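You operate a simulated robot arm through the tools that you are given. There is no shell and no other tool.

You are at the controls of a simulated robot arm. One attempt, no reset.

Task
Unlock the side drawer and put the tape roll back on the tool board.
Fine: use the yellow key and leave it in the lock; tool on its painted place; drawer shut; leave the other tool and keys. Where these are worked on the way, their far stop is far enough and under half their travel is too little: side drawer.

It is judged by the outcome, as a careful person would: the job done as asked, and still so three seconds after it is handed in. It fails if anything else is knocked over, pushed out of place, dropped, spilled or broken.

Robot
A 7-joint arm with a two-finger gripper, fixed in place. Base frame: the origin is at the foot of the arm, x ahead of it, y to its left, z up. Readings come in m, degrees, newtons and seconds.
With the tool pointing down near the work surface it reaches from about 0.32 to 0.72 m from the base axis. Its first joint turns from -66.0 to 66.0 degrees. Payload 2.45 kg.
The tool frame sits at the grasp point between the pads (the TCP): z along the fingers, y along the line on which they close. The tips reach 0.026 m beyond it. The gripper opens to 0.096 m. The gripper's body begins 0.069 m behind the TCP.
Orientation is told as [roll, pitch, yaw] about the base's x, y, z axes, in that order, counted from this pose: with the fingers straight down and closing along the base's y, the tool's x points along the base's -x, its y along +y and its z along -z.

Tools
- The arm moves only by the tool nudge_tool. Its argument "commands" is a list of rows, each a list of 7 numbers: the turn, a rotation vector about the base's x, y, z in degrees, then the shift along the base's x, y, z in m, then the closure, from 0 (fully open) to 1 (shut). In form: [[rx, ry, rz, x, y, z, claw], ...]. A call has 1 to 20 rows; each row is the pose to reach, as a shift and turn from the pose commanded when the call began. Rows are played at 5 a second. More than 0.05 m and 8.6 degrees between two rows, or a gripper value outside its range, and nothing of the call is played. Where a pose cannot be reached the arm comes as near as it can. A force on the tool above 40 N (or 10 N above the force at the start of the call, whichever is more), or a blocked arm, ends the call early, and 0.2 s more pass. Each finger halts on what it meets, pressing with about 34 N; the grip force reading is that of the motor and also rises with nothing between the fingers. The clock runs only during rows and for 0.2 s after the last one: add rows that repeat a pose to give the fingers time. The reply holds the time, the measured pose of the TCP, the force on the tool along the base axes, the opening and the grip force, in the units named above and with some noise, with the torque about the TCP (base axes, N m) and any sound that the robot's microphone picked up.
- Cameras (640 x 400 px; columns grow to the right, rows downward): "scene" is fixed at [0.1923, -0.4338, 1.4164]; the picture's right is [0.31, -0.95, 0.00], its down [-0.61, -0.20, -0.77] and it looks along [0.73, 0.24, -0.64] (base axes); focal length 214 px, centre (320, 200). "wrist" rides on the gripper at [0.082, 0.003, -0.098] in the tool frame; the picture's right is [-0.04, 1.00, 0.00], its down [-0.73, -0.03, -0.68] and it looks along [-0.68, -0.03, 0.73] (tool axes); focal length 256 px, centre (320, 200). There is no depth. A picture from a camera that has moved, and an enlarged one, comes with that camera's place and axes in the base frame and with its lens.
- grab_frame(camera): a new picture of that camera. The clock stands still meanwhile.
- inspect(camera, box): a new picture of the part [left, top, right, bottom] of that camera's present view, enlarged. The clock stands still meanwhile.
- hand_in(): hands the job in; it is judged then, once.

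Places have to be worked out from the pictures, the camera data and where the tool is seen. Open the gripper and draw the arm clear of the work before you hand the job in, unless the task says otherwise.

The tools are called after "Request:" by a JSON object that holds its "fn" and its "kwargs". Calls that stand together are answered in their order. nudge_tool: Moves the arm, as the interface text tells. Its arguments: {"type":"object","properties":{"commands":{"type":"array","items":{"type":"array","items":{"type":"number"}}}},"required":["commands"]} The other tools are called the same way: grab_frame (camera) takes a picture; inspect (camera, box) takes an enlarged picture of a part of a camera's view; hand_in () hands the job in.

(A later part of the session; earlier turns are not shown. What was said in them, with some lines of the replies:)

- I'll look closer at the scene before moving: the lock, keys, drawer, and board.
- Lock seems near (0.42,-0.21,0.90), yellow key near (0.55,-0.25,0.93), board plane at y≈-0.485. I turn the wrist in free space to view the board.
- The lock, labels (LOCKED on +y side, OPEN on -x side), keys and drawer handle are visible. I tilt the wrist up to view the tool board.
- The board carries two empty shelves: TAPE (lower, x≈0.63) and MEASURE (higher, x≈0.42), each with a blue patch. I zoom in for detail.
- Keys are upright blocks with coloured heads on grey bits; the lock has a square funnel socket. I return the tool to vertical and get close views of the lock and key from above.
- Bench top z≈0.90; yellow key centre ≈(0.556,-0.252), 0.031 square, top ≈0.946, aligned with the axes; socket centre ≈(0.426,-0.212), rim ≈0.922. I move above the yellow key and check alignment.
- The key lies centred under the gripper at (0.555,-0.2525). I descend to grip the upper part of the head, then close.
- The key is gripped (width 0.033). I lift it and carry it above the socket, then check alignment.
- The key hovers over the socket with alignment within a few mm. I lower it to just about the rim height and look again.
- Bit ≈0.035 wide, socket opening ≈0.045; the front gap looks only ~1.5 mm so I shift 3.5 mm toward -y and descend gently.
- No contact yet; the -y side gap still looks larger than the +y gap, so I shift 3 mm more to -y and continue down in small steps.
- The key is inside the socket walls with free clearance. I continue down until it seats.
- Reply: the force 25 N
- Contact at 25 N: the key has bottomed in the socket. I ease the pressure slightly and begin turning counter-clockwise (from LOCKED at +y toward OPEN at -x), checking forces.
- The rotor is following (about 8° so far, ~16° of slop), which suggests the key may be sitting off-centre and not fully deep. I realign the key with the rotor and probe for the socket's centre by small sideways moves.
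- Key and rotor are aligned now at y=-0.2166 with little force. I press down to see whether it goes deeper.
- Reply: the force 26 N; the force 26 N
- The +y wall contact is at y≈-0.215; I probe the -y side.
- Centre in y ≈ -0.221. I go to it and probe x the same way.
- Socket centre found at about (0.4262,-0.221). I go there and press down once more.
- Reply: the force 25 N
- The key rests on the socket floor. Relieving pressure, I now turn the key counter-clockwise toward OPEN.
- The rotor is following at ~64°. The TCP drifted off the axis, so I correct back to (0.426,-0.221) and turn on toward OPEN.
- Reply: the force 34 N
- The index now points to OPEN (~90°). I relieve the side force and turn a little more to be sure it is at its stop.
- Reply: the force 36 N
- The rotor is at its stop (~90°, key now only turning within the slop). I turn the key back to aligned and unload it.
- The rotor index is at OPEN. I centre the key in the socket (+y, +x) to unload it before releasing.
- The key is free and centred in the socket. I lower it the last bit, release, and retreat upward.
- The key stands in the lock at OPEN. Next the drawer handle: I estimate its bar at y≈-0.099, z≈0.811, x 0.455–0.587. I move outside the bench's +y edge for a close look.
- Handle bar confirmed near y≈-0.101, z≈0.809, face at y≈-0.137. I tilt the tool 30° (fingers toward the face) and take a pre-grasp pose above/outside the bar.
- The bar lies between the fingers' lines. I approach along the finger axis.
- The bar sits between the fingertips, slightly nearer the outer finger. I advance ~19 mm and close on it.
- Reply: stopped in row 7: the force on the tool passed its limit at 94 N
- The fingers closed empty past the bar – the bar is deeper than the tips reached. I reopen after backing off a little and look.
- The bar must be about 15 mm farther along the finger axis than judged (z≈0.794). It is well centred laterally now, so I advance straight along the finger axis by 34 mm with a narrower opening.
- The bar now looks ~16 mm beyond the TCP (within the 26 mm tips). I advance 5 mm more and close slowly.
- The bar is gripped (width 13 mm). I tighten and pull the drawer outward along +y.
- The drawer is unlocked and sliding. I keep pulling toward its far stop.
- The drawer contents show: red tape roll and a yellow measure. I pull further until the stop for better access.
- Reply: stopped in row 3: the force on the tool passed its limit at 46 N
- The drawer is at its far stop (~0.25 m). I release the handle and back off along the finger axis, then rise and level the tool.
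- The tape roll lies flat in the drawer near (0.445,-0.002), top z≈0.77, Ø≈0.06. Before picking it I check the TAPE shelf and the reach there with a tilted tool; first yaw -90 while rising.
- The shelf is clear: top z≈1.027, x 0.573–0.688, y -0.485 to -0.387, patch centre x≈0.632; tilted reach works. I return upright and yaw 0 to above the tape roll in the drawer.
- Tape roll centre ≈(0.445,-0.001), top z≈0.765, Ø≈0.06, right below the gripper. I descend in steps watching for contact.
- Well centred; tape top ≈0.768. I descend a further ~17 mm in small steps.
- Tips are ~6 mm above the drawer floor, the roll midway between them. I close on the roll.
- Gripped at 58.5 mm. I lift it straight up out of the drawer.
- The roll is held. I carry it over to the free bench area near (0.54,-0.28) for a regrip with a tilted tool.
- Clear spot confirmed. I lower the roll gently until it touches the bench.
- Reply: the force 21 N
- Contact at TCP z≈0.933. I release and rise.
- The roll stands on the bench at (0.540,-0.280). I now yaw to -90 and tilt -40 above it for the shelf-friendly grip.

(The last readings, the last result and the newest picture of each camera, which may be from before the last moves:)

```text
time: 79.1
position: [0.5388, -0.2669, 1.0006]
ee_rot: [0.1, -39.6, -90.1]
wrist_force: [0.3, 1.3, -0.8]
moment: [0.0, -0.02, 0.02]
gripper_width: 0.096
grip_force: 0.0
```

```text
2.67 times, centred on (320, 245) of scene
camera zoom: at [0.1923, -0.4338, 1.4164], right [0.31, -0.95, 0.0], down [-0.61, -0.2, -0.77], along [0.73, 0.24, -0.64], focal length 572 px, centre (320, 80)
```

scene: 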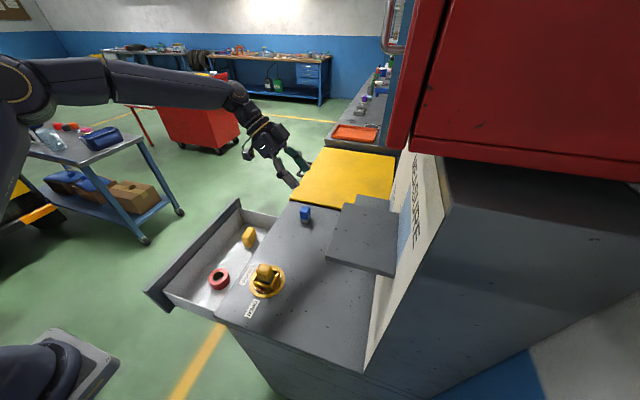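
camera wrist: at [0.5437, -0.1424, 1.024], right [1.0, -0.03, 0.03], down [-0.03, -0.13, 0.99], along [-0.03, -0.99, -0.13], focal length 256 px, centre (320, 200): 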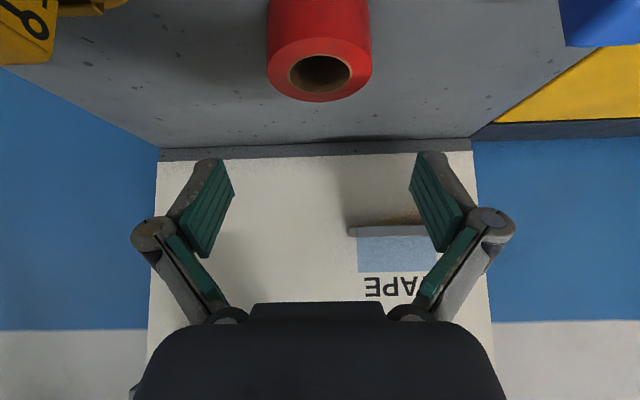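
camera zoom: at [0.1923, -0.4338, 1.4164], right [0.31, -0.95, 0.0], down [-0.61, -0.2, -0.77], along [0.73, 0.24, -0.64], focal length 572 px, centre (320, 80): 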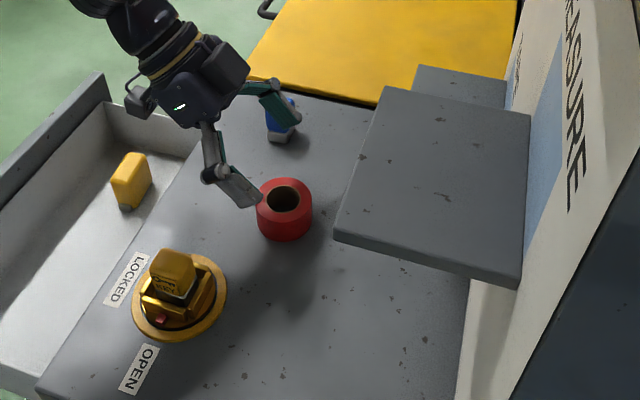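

The roll is centred between the fingers. I lower straight down around it (opening 86 mm) and close.

Request:
{"fn": "nudge_tool", "kwargs": {"commands": [[0, 0, 0, 0.0005, 0, -0.025, 0.1], [0, 0, 0, 0.0005, 0, -0.045, 0.1], [0, 0, 0, 0.0005, 0, -0.058, 0.1], [0, 0, 0, 0.0005, 0, -0.066, 0.1], [0, 0, 0, 0.0005, 0, -0.066, 0.1]]}}

Request:
{"fn": "grab_frame", "kwargs": {"camera": "wrist"}}

Request:
{"fn": "inspect", "kwargs": {"camera": "scene", "box": [230, 170, 410, 320]}}

```text
time: 80.3
position: [0.5403, -0.2672, 0.9359]
ee_rot: [0.2, -39.7, -90.0]
wrist_force: [-0.2, 0.2, -0.8]
moment: [0.03, -0.02, 0.01]
gripper_width: 0.0865
grip_force: 0.1
```

```text
taken
camera wrist: at [0.5437, -0.1424, 0.958], right [1.0, -0.03, 0.03], down [-0.03, -0.13, 0.99], along [-0.03, -0.99, -0.13], focal length 256 px, centre (320, 200)
```

wrist: 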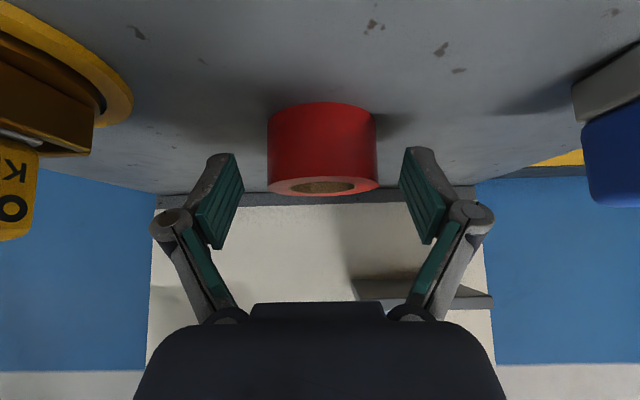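

```text
2.67 times, centred on (320, 245) of scene
camera zoom: at [0.1923, -0.4338, 1.4164], right [0.31, -0.95, 0.0], down [-0.61, -0.2, -0.77], along [0.73, 0.24, -0.64], focal length 572 px, centre (320, 80)
```

zoom: 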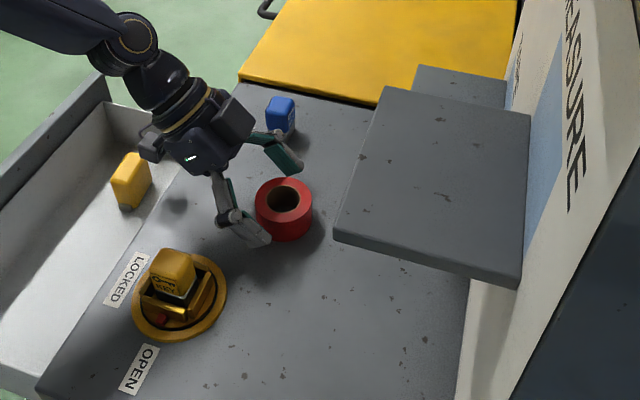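

Pads overlap the upper part of the roll; I go 3 mm lower and 3 mm deeper, then close.

Request:
{"fn": "nudge_tool", "kwargs": {"commands": [[0, 0, 0, 0, -0.003, -0.003, 0.1], [0, 0, 0, 0, -0.003, -0.003, 0.1], [0, 0, 0, 0, -0.003, -0.003, 0.25], [0, 0, 0, 0, -0.003, -0.003, 0.4], [0, 0, 0, 0, -0.003, -0.003, 0.7], [0, 0, 0, 0, -0.003, -0.003, 1], [0, 0, 0, 0, -0.003, -0.003, 1]]}}

Request:
{"fn": "grab_frame", "kwargs": {"camera": "wrist"}}

```text
time: 81.9
position: [0.5403, -0.27, 0.931]
ee_rot: [0.2, -39.8, -90.0]
wrist_force: [-0.3, 0.9, 3.4]
moment: [-0.01, 0.05, -0.02]
gripper_width: 0.059
grip_force: 33.9
```

```text
taken
camera wrist: at [0.5438, -0.1454, 0.9552], right [1.0, -0.03, 0.03], down [-0.03, -0.13, 0.99], along [-0.03, -0.99, -0.13], focal length 256 px, centre (320, 200)
```

wrist: 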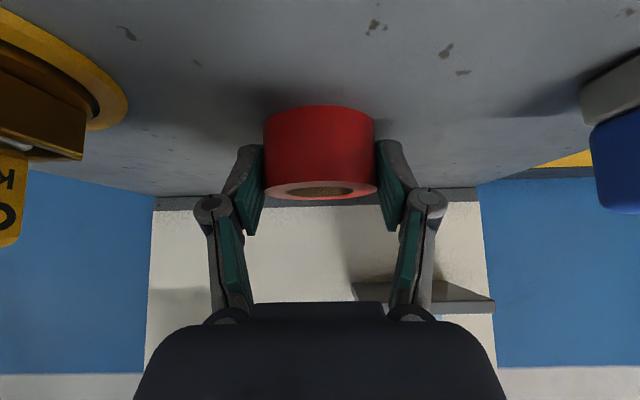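

Regripped (59 mm) with the tool tilted. I lift, move to x≈0.632, in front of the TAPE shelf.

Request:
{"fn": "nudge_tool", "kwargs": {"commands": [[0, 0, 0, 0, 0, 0.03, 1], [0, 0, 0, 0, 0, 0.07, 1], [0, 0, 0, 0, 0, 0.11, 1], [0, 0, 0, 0.01, 0, 0.15, 1], [0, 0, 0, 0.03, 0, 0.18, 1], [0, 0, 0, 0.06, 0, 0.19, 1], [0, 0, 0, 0.08, -0.02, 0.19, 1], [0, 0, 0, 0.092, -0.05, 0.19, 1], [0, 0, 0, 0.092, -0.05, 0.19, 1]]}}

Request:
{"fn": "grab_frame", "kwargs": {"camera": "wrist"}}

Request:
{"fn": "grab_frame", "kwargs": {"camera": "scene"}}

```text
time: 83.9
position: [0.6338, -0.3201, 1.1218]
ee_rot: [0.1, -39.8, -90.1]
wrist_force: [-0.3, 0.5, -0.3]
moment: [-0.02, -0.03, 0.01]
gripper_width: 0.0589
grip_force: 33.7
```

```text
taken
camera wrist: at [0.6374, -0.1951, 1.1455], right [1.0, -0.03, 0.03], down [-0.03, -0.13, 0.99], along [-0.03, -0.99, -0.13], focal length 256 px, centre (320, 200)
```

wrist: 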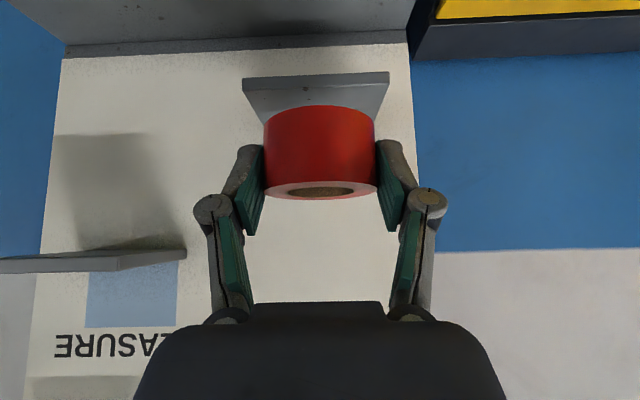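

```text
taken
```

scene: 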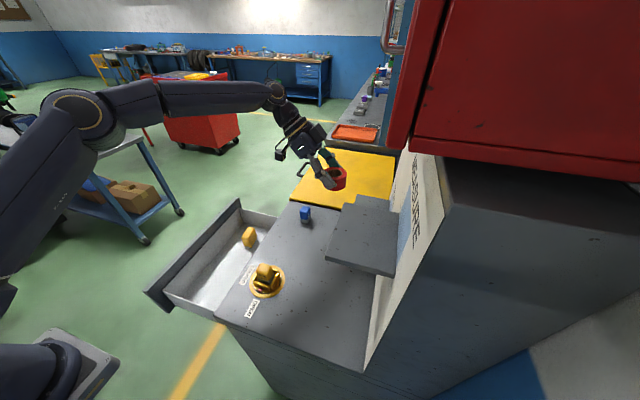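

Aligned with the shelf in x. I move in over the shelf and check before lowering.

Request:
{"fn": "nudge_tool", "kwargs": {"commands": [[0, 0, 0, -0.001, -0.03, 0, 1], [0, 0, 0, -0.001, -0.06, -0.01, 1], [0, 0, 0, -0.001, -0.09, -0.02, 1], [0, 0, 0, -0.001, -0.1075, -0.03, 1], [0, 0, 0, -0.001, -0.1075, -0.04, 1], [0, 0, 0, -0.001, -0.1075, -0.04, 1]]}}

Request:
{"fn": "grab_frame", "kwargs": {"camera": "wrist"}}

Request:
{"fn": "inspect", "kwargs": {"camera": "scene", "box": [260, 90, 440, 280]}}

```text
time: 85.3
position: [0.6305, -0.4274, 1.083]
ee_rot: [0.2, -39.6, -90.1]
wrist_force: [-0.6, 0.3, -1.1]
moment: [0.02, -0.01, -0.01]
gripper_width: 0.0591
grip_force: 33.4
```

```text
taken
camera wrist: at [0.6356, -0.3022, 1.1052], right [1.0, -0.03, 0.03], down [-0.03, -0.13, 0.99], along [-0.03, -0.99, -0.13], focal length 256 px, centre (320, 200)
```

wrist: 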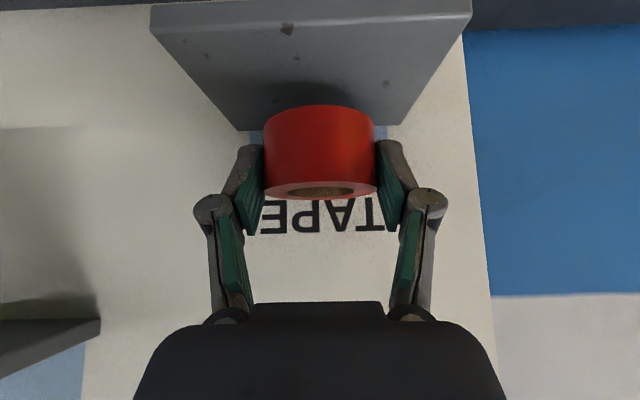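

```text
2.11 times, centred on (350, 185) of scene
camera zoom: at [0.1923, -0.4338, 1.4164], right [0.31, -0.95, 0.0], down [-0.61, -0.2, -0.77], along [0.73, 0.24, -0.64], focal length 452 px, centre (257, 232)
```

zoom: 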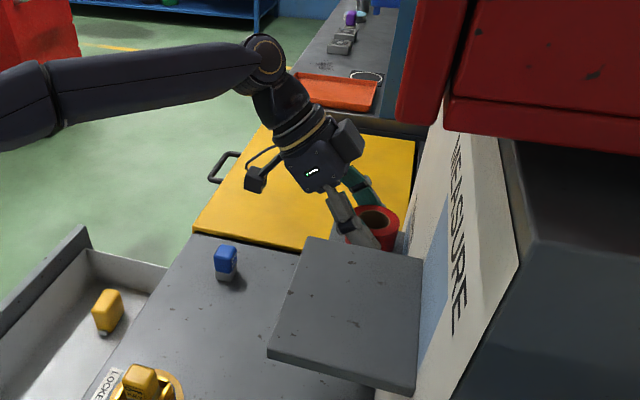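

Roll is above the shelf centre, in line with the TAPE text. I lower gently onto the shelf.

Request:
{"fn": "nudge_tool", "kwargs": {"commands": [[0, 0, 0, 0, 0, -0.006, 1], [0, 0, 0, 0, 0, -0.012, 1], [0, 0, 0, 0, 0, -0.018, 1], [0, 0, 0, 0, 0, -0.022, 1], [0, 0, 0, 0, 0, -0.022, 1]]}}

```text
time: 86.5
position: [0.6318, -0.4266, 1.0621]
ee_rot: [0.3, -39.9, -90.1]
wrist_force: [-1.0, 3.2, 11.9]
moment: [0.26, 0.15, 0.01]
gripper_width: 0.0588
grip_force: 34.0
```

Contact (12 N). I check the picture before releasing.

Request:
{"fn": "grab_frame", "kwargs": {"camera": "wrist"}}

Request:
{"fn": "inspect", "kwargs": {"camera": "scene", "box": [330, 150, 420, 230]}}

```text
taken
camera wrist: at [0.6354, -0.3027, 1.0847], right [1.0, -0.03, 0.03], down [-0.03, -0.13, 0.99], along [-0.02, -0.99, -0.13], focal length 256 px, centre (320, 200)
```

wrist: 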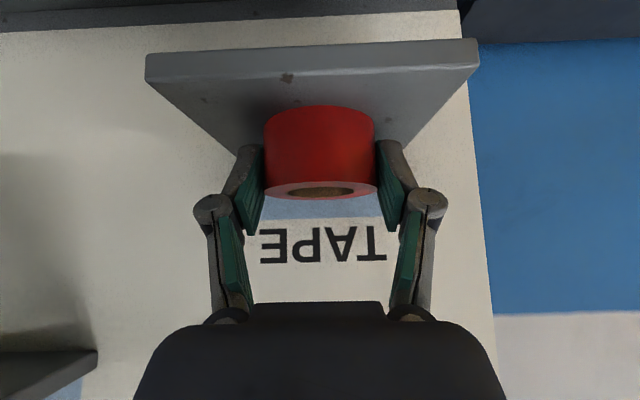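

```text
5.00 times, centred on (375, 190) of scene
camera zoom: at [0.192, -0.4336, 1.4166], right [0.31, -0.95, 0.0], down [-0.61, -0.2, -0.77], along [0.73, 0.24, -0.64], focal length 1072 px, centre (45, 250)
```

zoom: 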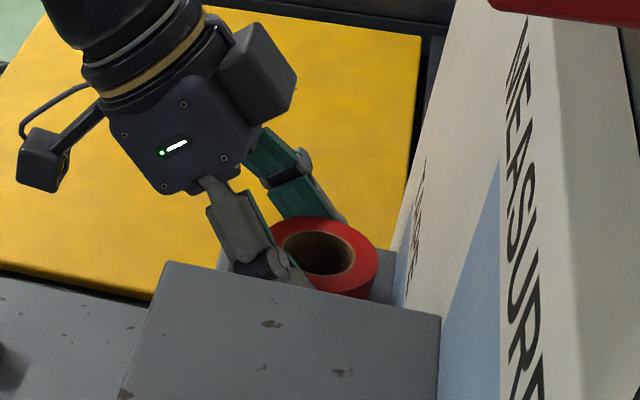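

The roll sits on the shelf centred under the TAPE patch. I open the fingers and retreat along the finger axis.

Request:
{"fn": "nudge_tool", "kwargs": {"commands": [[0, 0, 0, 0, 0, 0.0005, 0.6], [0, 0, 0, 0, 0, 0.0005, 0.3], [0, 0, 0, 0, 0, 0.0005, 0.15], [0, 0, 0, 0, 0, 0.0005, 0.15], [0, 0, 0, 0, 0, 0.0005, 0.15], [0, 0, 0, 0, 0.013, 0.0155, 0.15], [0, 0, 0, 0, 0.035, 0.042, 0.15], [0, 0, 0, 0, 0.06, 0.072, 0.15], [0, 0, 0, 0, 0.09, 0.1, 0.15], [0, 0, 0, 0, 0.13, 0.12, 0.15], [0, 0, 0, 0, 0.13, 0.12, 0.15]]}}

Request:
{"fn": "grab_frame", "kwargs": {"camera": "wrist"}}

Request:
{"fn": "inspect", "kwargs": {"camera": "scene", "box": [330, 150, 420, 230]}}

```text
time: 88.9
position: [0.6306, -0.298, 1.1799]
ee_rot: [0.1, -39.7, -90.0]
wrist_force: [0.3, -1.0, 0.5]
moment: [0.0, 0.0, 0.0]
gripper_width: 0.0814
grip_force: 0.1
```

```text
taken
camera wrist: at [0.6353, -0.1731, 1.2035], right [1.0, -0.03, 0.03], down [-0.03, -0.13, 0.99], along [-0.03, -0.99, -0.13], focal length 256 px, centre (320, 200)
```

wrist: 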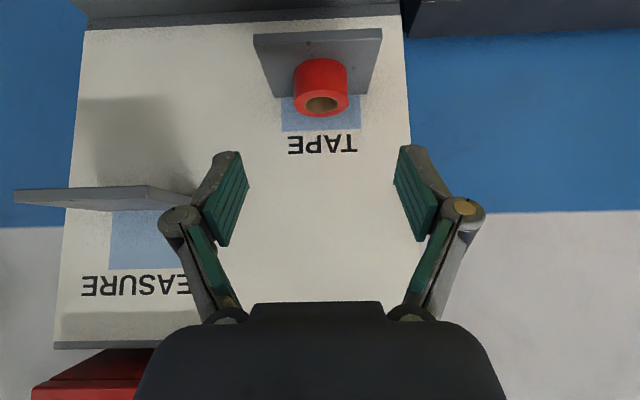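

```text
5.00 times, centred on (375, 190) of scene
camera zoom: at [0.1923, -0.4338, 1.4164], right [0.31, -0.95, 0.0], down [-0.61, -0.2, -0.77], along [0.73, 0.24, -0.64], focal length 1072 px, centre (45, 250)
```

zoom: 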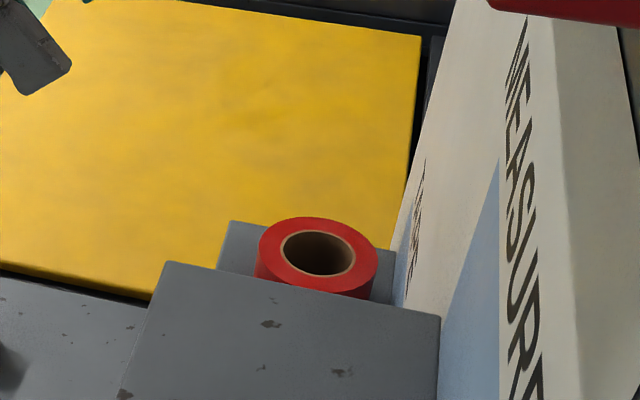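

The roll sits on its shelf. Now I level the tool and travel to the outside of the open drawer (y≈0.22) to push it shut by its handle.

Request:
{"fn": "nudge_tool", "kwargs": {"commands": [[5, 0, 0, 0, 0.04, 0, 0.3], [10, 0, 0, -0.01, 0.08, 0, 0.35], [15, 0, 0, -0.02, 0.12, 0, 0.35], [20, 0, 0, -0.03, 0.16, 0, 0.35], [25, 0, 0, -0.04, 0.2, 0, 0.35], [30, 0, 0, -0.05, 0.24, 0, 0.35], [35, 0, 0, -0.06, 0.28, 0, 0.35], [40, 0, 0, -0.07, 0.32, 0, 0.35], [40, 0, 0, -0.08, 0.36, 0, 0.35], [40, 0, 0, -0.09, 0.4, 0, 0.35], [40, 0, 0, -0.1, 0.44, 0, 0.35], [40, 0, 0, -0.107, 0.48, 0, 0.35], [40, 0, 0, -0.107, 0.52, -0.02, 0.35], [40, 0, 0, -0.107, 0.52, -0.06, 0.35], [40, 0, 0, -0.107, 0.52, -0.1, 0.35], [40, 0, 0, -0.107, 0.52, -0.14, 0.35], [40, 0, 0, -0.107, 0.52, -0.18, 0.35], [40, 0, 0, -0.107, 0.52, -0.18, 0.35]]}}

Request:
{"fn": "grab_frame", "kwargs": {"camera": "wrist"}}

Request:
{"fn": "grab_frame", "kwargs": {"camera": "scene"}}

```text
time: 92.7
position: [0.523, 0.2223, 1.0002]
ee_rot: [0.1, 0.3, -90.0]
wrist_force: [-0.5, 0.2, 0.0]
moment: [0.01, -0.02, 0.03]
gripper_width: 0.0624
grip_force: 0.0
```

```text
taken
camera wrist: at [0.5268, 0.3029, 1.0978], right [1.0, -0.04, 0.0], down [-0.03, -0.74, 0.68], along [-0.03, -0.67, -0.74], focal length 256 px, centre (320, 200)
```

wrist: 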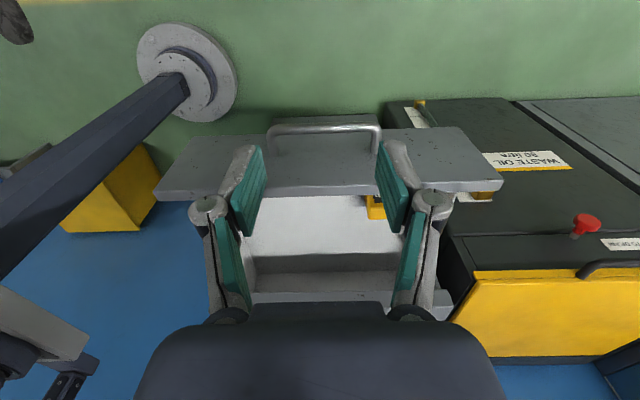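

```text
taken
```

scene: 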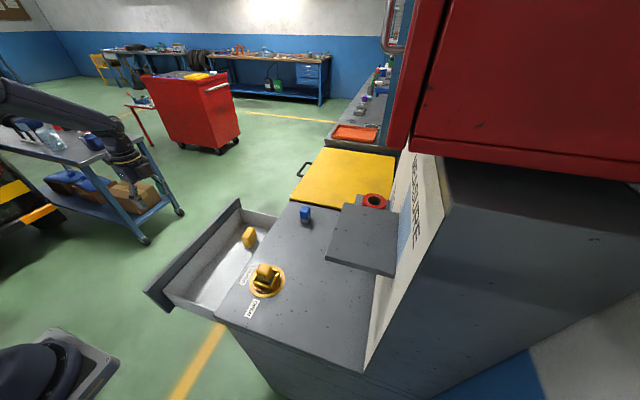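

Handle bar is at y≈0.15, x≈0.525. I descend outside it to bar height, then push toward -y.

Request:
{"fn": "nudge_tool", "kwargs": {"commands": [[0, 0, 0, 0.001, 0, -0.04, 0.35], [0, 0, 0, 0.001, 0, -0.08, 0.35], [0, 0, 0, 0.001, 0, -0.12, 0.35], [0, 0, 0, 0.001, 0, -0.16, 0.35], [0, 0, 0, 0.001, 0, -0.195, 0.35], [0, 0, 0, 0.001, 0, -0.195, 0.35]]}}

Request:
{"fn": "nudge_tool", "kwargs": {"commands": [[0, 0, 0, 0, -0.02, 0, 0.35], [0, 0, 0, 0, -0.04, 0, 0.35], [0, 0, 0, 0, -0.055, 0, 0.35], [0, 0, 0, 0, -0.07, 0, 0.35], [0, 0, 0, 0, -0.085, 0, 0.35], [0, 0, 0, 0, -0.1, 0, 0.35], [0, 0, 0, 0, -0.1, 0, 0.35]]}}

Request:
{"fn": "grab_frame", "kwargs": {"camera": "wrist"}}

Request:
{"fn": "grab_frame", "kwargs": {"camera": "scene"}}

```text
time: 94.1
position: [0.5251, 0.2225, 0.805]
ee_rot: [0.1, 0.3, -89.9]
wrist_force: [0.4, 0.0, 0.0]
moment: [0.01, -0.02, 0.04]
gripper_width: 0.0621
grip_force: 0.0
```

```text
time: 95.7
position: [0.525, 0.1234, 0.8051]
ee_rot: [0.1, 0.2, -90.0]
wrist_force: [-0.6, -1.0, -0.1]
moment: [-0.04, 0.02, 0.0]
gripper_width: 0.0624
grip_force: 0.0
```

```text
taken
camera wrist: at [0.5289, 0.203, 0.9034], right [1.0, -0.04, 0.0], down [-0.03, -0.74, 0.68], along [-0.03, -0.67, -0.74], focal length 256 px, centre (320, 200)
```

wrist: 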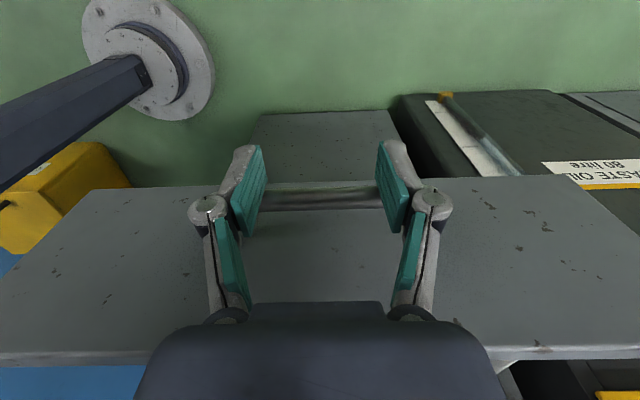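

```text
taken
```

scene: 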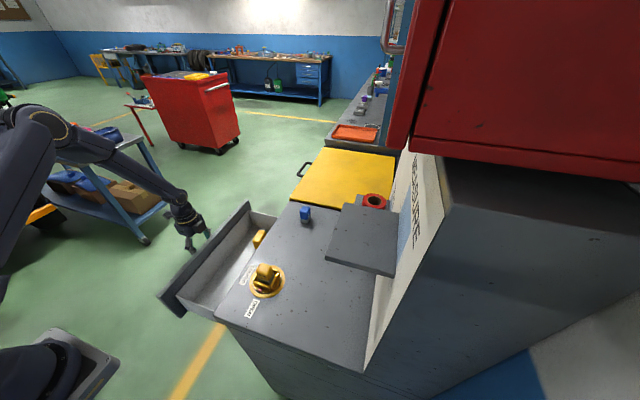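

The drawer moves with the push at low force. I keep pushing steadily toward closed.

Request:
{"fn": "nudge_tool", "kwargs": {"commands": [[0, 0, 0, 0, -0.008, 0, 0.35], [0, 0, 0, 0, -0.02, 0, 0.35], [0, 0, 0, 0, -0.034, 0, 0.35], [0, 0, 0, 0, -0.048, 0, 0.35], [0, 0, 0, 0, -0.062, 0, 0.35], [0, 0, 0, 0, -0.076, 0, 0.35], [0, 0, 0, 0, -0.09, 0, 0.35], [0, 0, 0, 0, -0.104, 0, 0.35], [0, 0, 0, 0, -0.118, 0, 0.35], [0, 0, 0, 0, -0.132, 0, 0.35], [0, 0, 0, 0, -0.146, 0, 0.35], [0, 0, 0, 0, -0.158, 0, 0.35], [0, 0, 0, 0, -0.168, 0, 0.35], [0, 0, 0, 0, -0.176, 0, 0.35], [0, 0, 0, 0, -0.183, 0, 0.35], [0, 0, 0, 0, -0.188, 0, 0.35], [0, 0, 0, 0, -0.188, 0, 0.35]]}}

Request:
{"fn": "grab_frame", "kwargs": {"camera": "wrist"}}

Request:
{"fn": "grab_frame", "kwargs": {"camera": "scene"}}

```text
time: 99.3
position: [0.5243, -0.0659, 0.805]
ee_rot: [0.2, 0.3, -90.0]
wrist_force: [0.1, 0.9, 0.4]
moment: [0.01, 0.0, 0.01]
gripper_width: 0.0625
grip_force: 0.1
```

```text
taken
camera wrist: at [0.529, 0.0145, 0.9029], right [1.0, -0.04, 0.0], down [-0.03, -0.74, 0.68], along [-0.03, -0.67, -0.74], focal length 256 px, centre (320, 200)
```

wrist: 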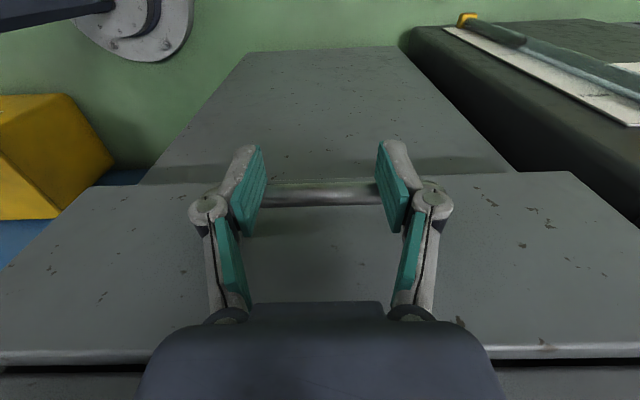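

```text
taken
```

scene: 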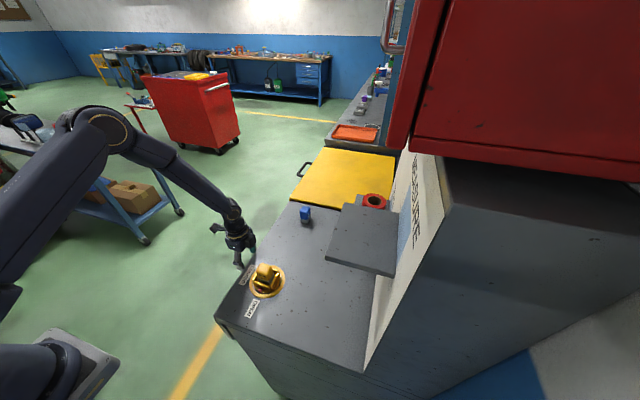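

Nearly shut. I push the last centimetres slowly until the stop is felt.

Request:
{"fn": "nudge_tool", "kwargs": {"commands": [[0, 0, 0, 0, -0.004, 0, 0.35], [0, 0, 0, 0, -0.008, 0, 0.35], [0, 0, 0, 0, -0.012, 0, 0.35], [0, 0, 0, 0, -0.016, 0, 0.35], [0, 0, 0, 0, -0.02, 0, 0.35], [0, 0, 0, 0, -0.024, 0, 0.35], [0, 0, 0, 0, -0.024, 0, 0.35]]}}

Request:
{"fn": "grab_frame", "kwargs": {"camera": "wrist"}}

```text
time: 100.9
position: [0.5257, -0.0846, 0.8061]
ee_rot: [0.0, 0.7, -89.6]
wrist_force: [-4.3, 28.4, 9.5]
moment: [0.33, -0.48, 0.94]
gripper_width: 0.0624
grip_force: 0.3
```

```text
taken
camera wrist: at [0.5285, -0.0047, 0.9039], right [1.0, -0.03, 0.0], down [-0.02, -0.74, 0.67], along [-0.02, -0.67, -0.74], focal length 256 px, centre (320, 200)
```

wrist: 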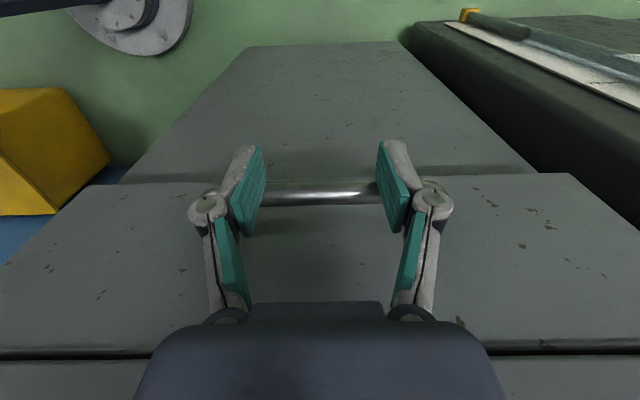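

The stop is reached (28 N at the expected y). I back away, rise, and inspect the final state.

Request:
{"fn": "nudge_tool", "kwargs": {"commands": [[0, 0, 0, 0, 0.02, 0, 0.35], [0, 0, 0, 0, 0.05, 0, 0.35], [0, 0, 0, 0, 0.09, 0, 0.35], [0, 0, 0, 0, 0.12, 0.03, 0.2], [0, 0, 0, 0, 0.13, 0.07, 0], [0, 0, 0, -0.02, 0.13, 0.11, 0], [0, 0, 0, -0.04, 0.13, 0.15, 0], [0, 0, 0, -0.06, 0.13, 0.19, 0], [0, 0, 0, -0.07, 0.13, 0.23, 0], [0, 0, 0, -0.07, 0.13, 0.27, 0], [0, 0, 0, -0.07, 0.13, 0.31, 0], [0, 0, 0, -0.07, 0.13, 0.31, 0]]}}

Request:
{"fn": "grab_frame", "kwargs": {"camera": "wrist"}}

Request:
{"fn": "inspect", "kwargs": {"camera": "scene", "box": [200, 170, 420, 330]}}

Request:
{"fn": "inspect", "kwargs": {"camera": "wrist", "box": [220, 60, 500, 260]}}

```text
time: 103.5
position: [0.4545, 0.0415, 1.1154]
ee_rot: [0.1, 0.3, -90.1]
wrist_force: [-0.1, 0.0, -0.6]
moment: [-0.01, -0.03, 0.02]
gripper_width: 0.096
grip_force: 0.1
```

```text
taken
camera wrist: at [0.4588, 0.121, 1.214], right [1.0, -0.04, 0.0], down [-0.03, -0.74, 0.68], along [-0.03, -0.67, -0.74], focal length 256 px, centre (320, 200)
```

wrist: 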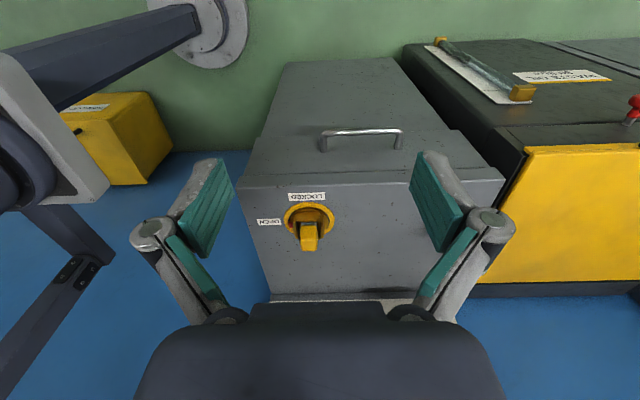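

```text
2.50 times, centred on (310, 250) of scene
camera zoom: at [0.1922, -0.4338, 1.4164], right [0.31, -0.95, 0.0], down [-0.61, -0.2, -0.77], along [0.73, 0.24, -0.64], focal length 536 px, centre (345, 75)
```

zoom: 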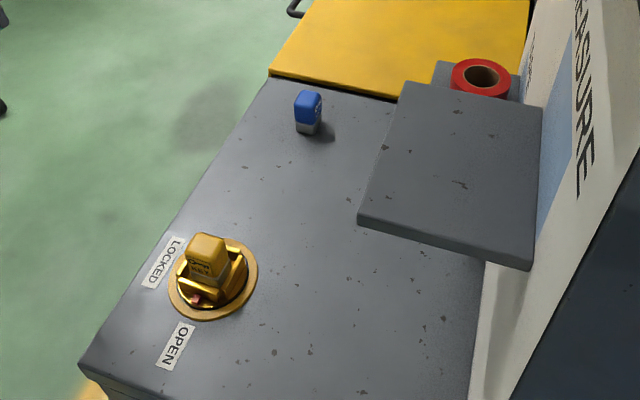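

```text
2.00 times, centred on (360, 160) of wrist
camera zoom: at [0.4588, 0.121, 1.214], right [1.0, -0.04, 0.0], down [-0.03, -0.74, 0.68], along [-0.03, -0.67, -0.74], focal length 512 px, centre (240, 280)
```

zoom: 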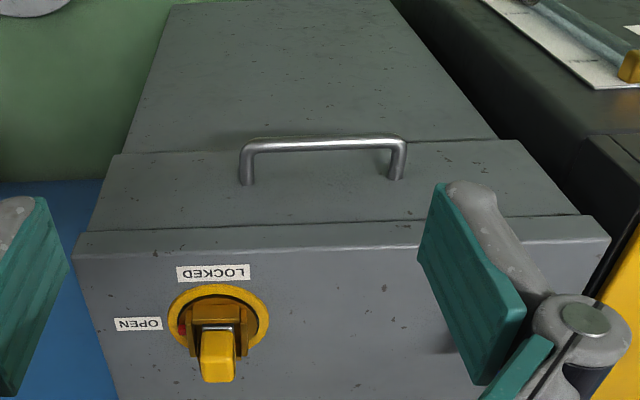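

The drawer is shut, tape on its shelf, lock at OPEN. I inspect the key's seating more closely.

Request:
{"fn": "inspect", "kwargs": {"camera": "wrist", "box": [265, 180, 355, 260]}}

Request:
{"fn": "inspect", "kwargs": {"camera": "scene", "box": [240, 240, 305, 300]}}

```text
5.00 times, centred on (310, 220) of wrist
camera zoom: at [0.4588, 0.121, 1.214], right [1.0, -0.04, 0.0], down [-0.03, -0.74, 0.68], along [-0.03, -0.67, -0.74], focal length 1280 px, centre (370, 100)
```

zoom: 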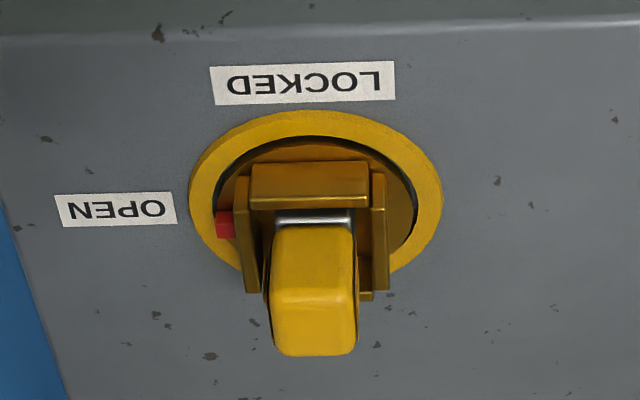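

```text
6.67 times, centred on (272, 270) of scene
camera zoom: at [0.1922, -0.4338, 1.4164], right [0.31, -0.95, 0.0], down [-0.61, -0.2, -0.77], along [0.73, 0.24, -0.64], focal length 1430 px, centre (637, -267)
```

zoom: 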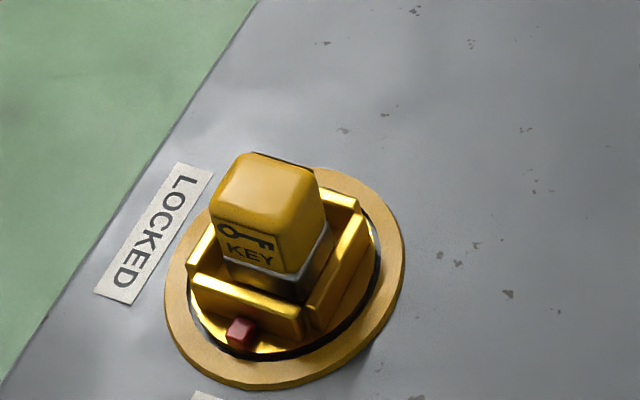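

Key is upright in the socket, rotor at OPEN, blue key untouched, tape on its shelf and drawer shut. I draw the arm a bit further clear.

Request:
{"fn": "nudge_tool", "kwargs": {"commands": [[0, 0, 0, -0.01, 0.03, 0.04, 0], [0, 0, 0, -0.02, 0.06, 0.08, 0], [0, 0, 0, -0.02, 0.08, 0.12, 0], [0, 0, 0, -0.02, 0.08, 0.12, 0]]}}

Request:
{"fn": "grab_frame", "kwargs": {"camera": "scene"}}

```text
refused: row 1 steps farther than a row can; nothing moved
```

```text
taken
```

scene: 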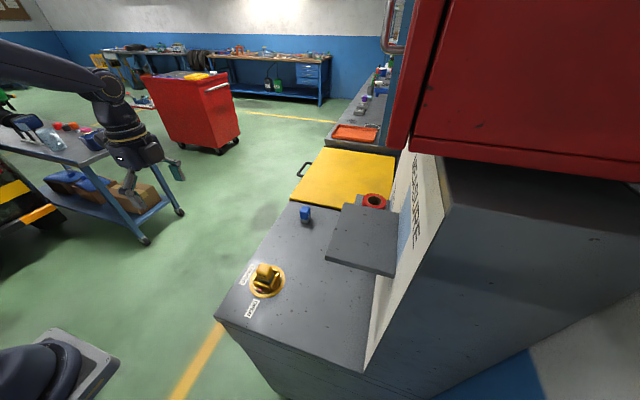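

The move was refused for step size, but the arm is already clear of the bench and open, and everything in view is as required. I hand the job in.

Request:
{"fn": "hand_in", "kwargs": {}}

```text
The job is handed in.
```

The side drawer is unlocked and shut again, and the tape roll is on its TAPE shelf. I have handed the job in; no verdict has come back yet.

- **Lock:** the yellow key is standing in the socket with the marker at OPEN. It fits loosely, about 5 mm of play on each side. I judged it to be on the socket floor because every press stopped at the same height.
- **Drawer:** it opened to its far stop, about 0.25 m. I then pushed it shut by its handle until it reached the stop.
- **Tape roll:** it is centred on its shelf, under the blue TAPE patch. I set it down on the bench once on the way, to change my grip.
- **Other items:** I did not touch the blue key. The yellow measure is still in the drawer, which I last saw before shutting it.

My first try at gripping the handle slipped off the bar with a brief 94 N force. I saw no damage, and the second grip held.

At the end the gripper is open and the arm is clear of the bench. A last move to draw it further back was refused for too large a step, so it stayed where it was.
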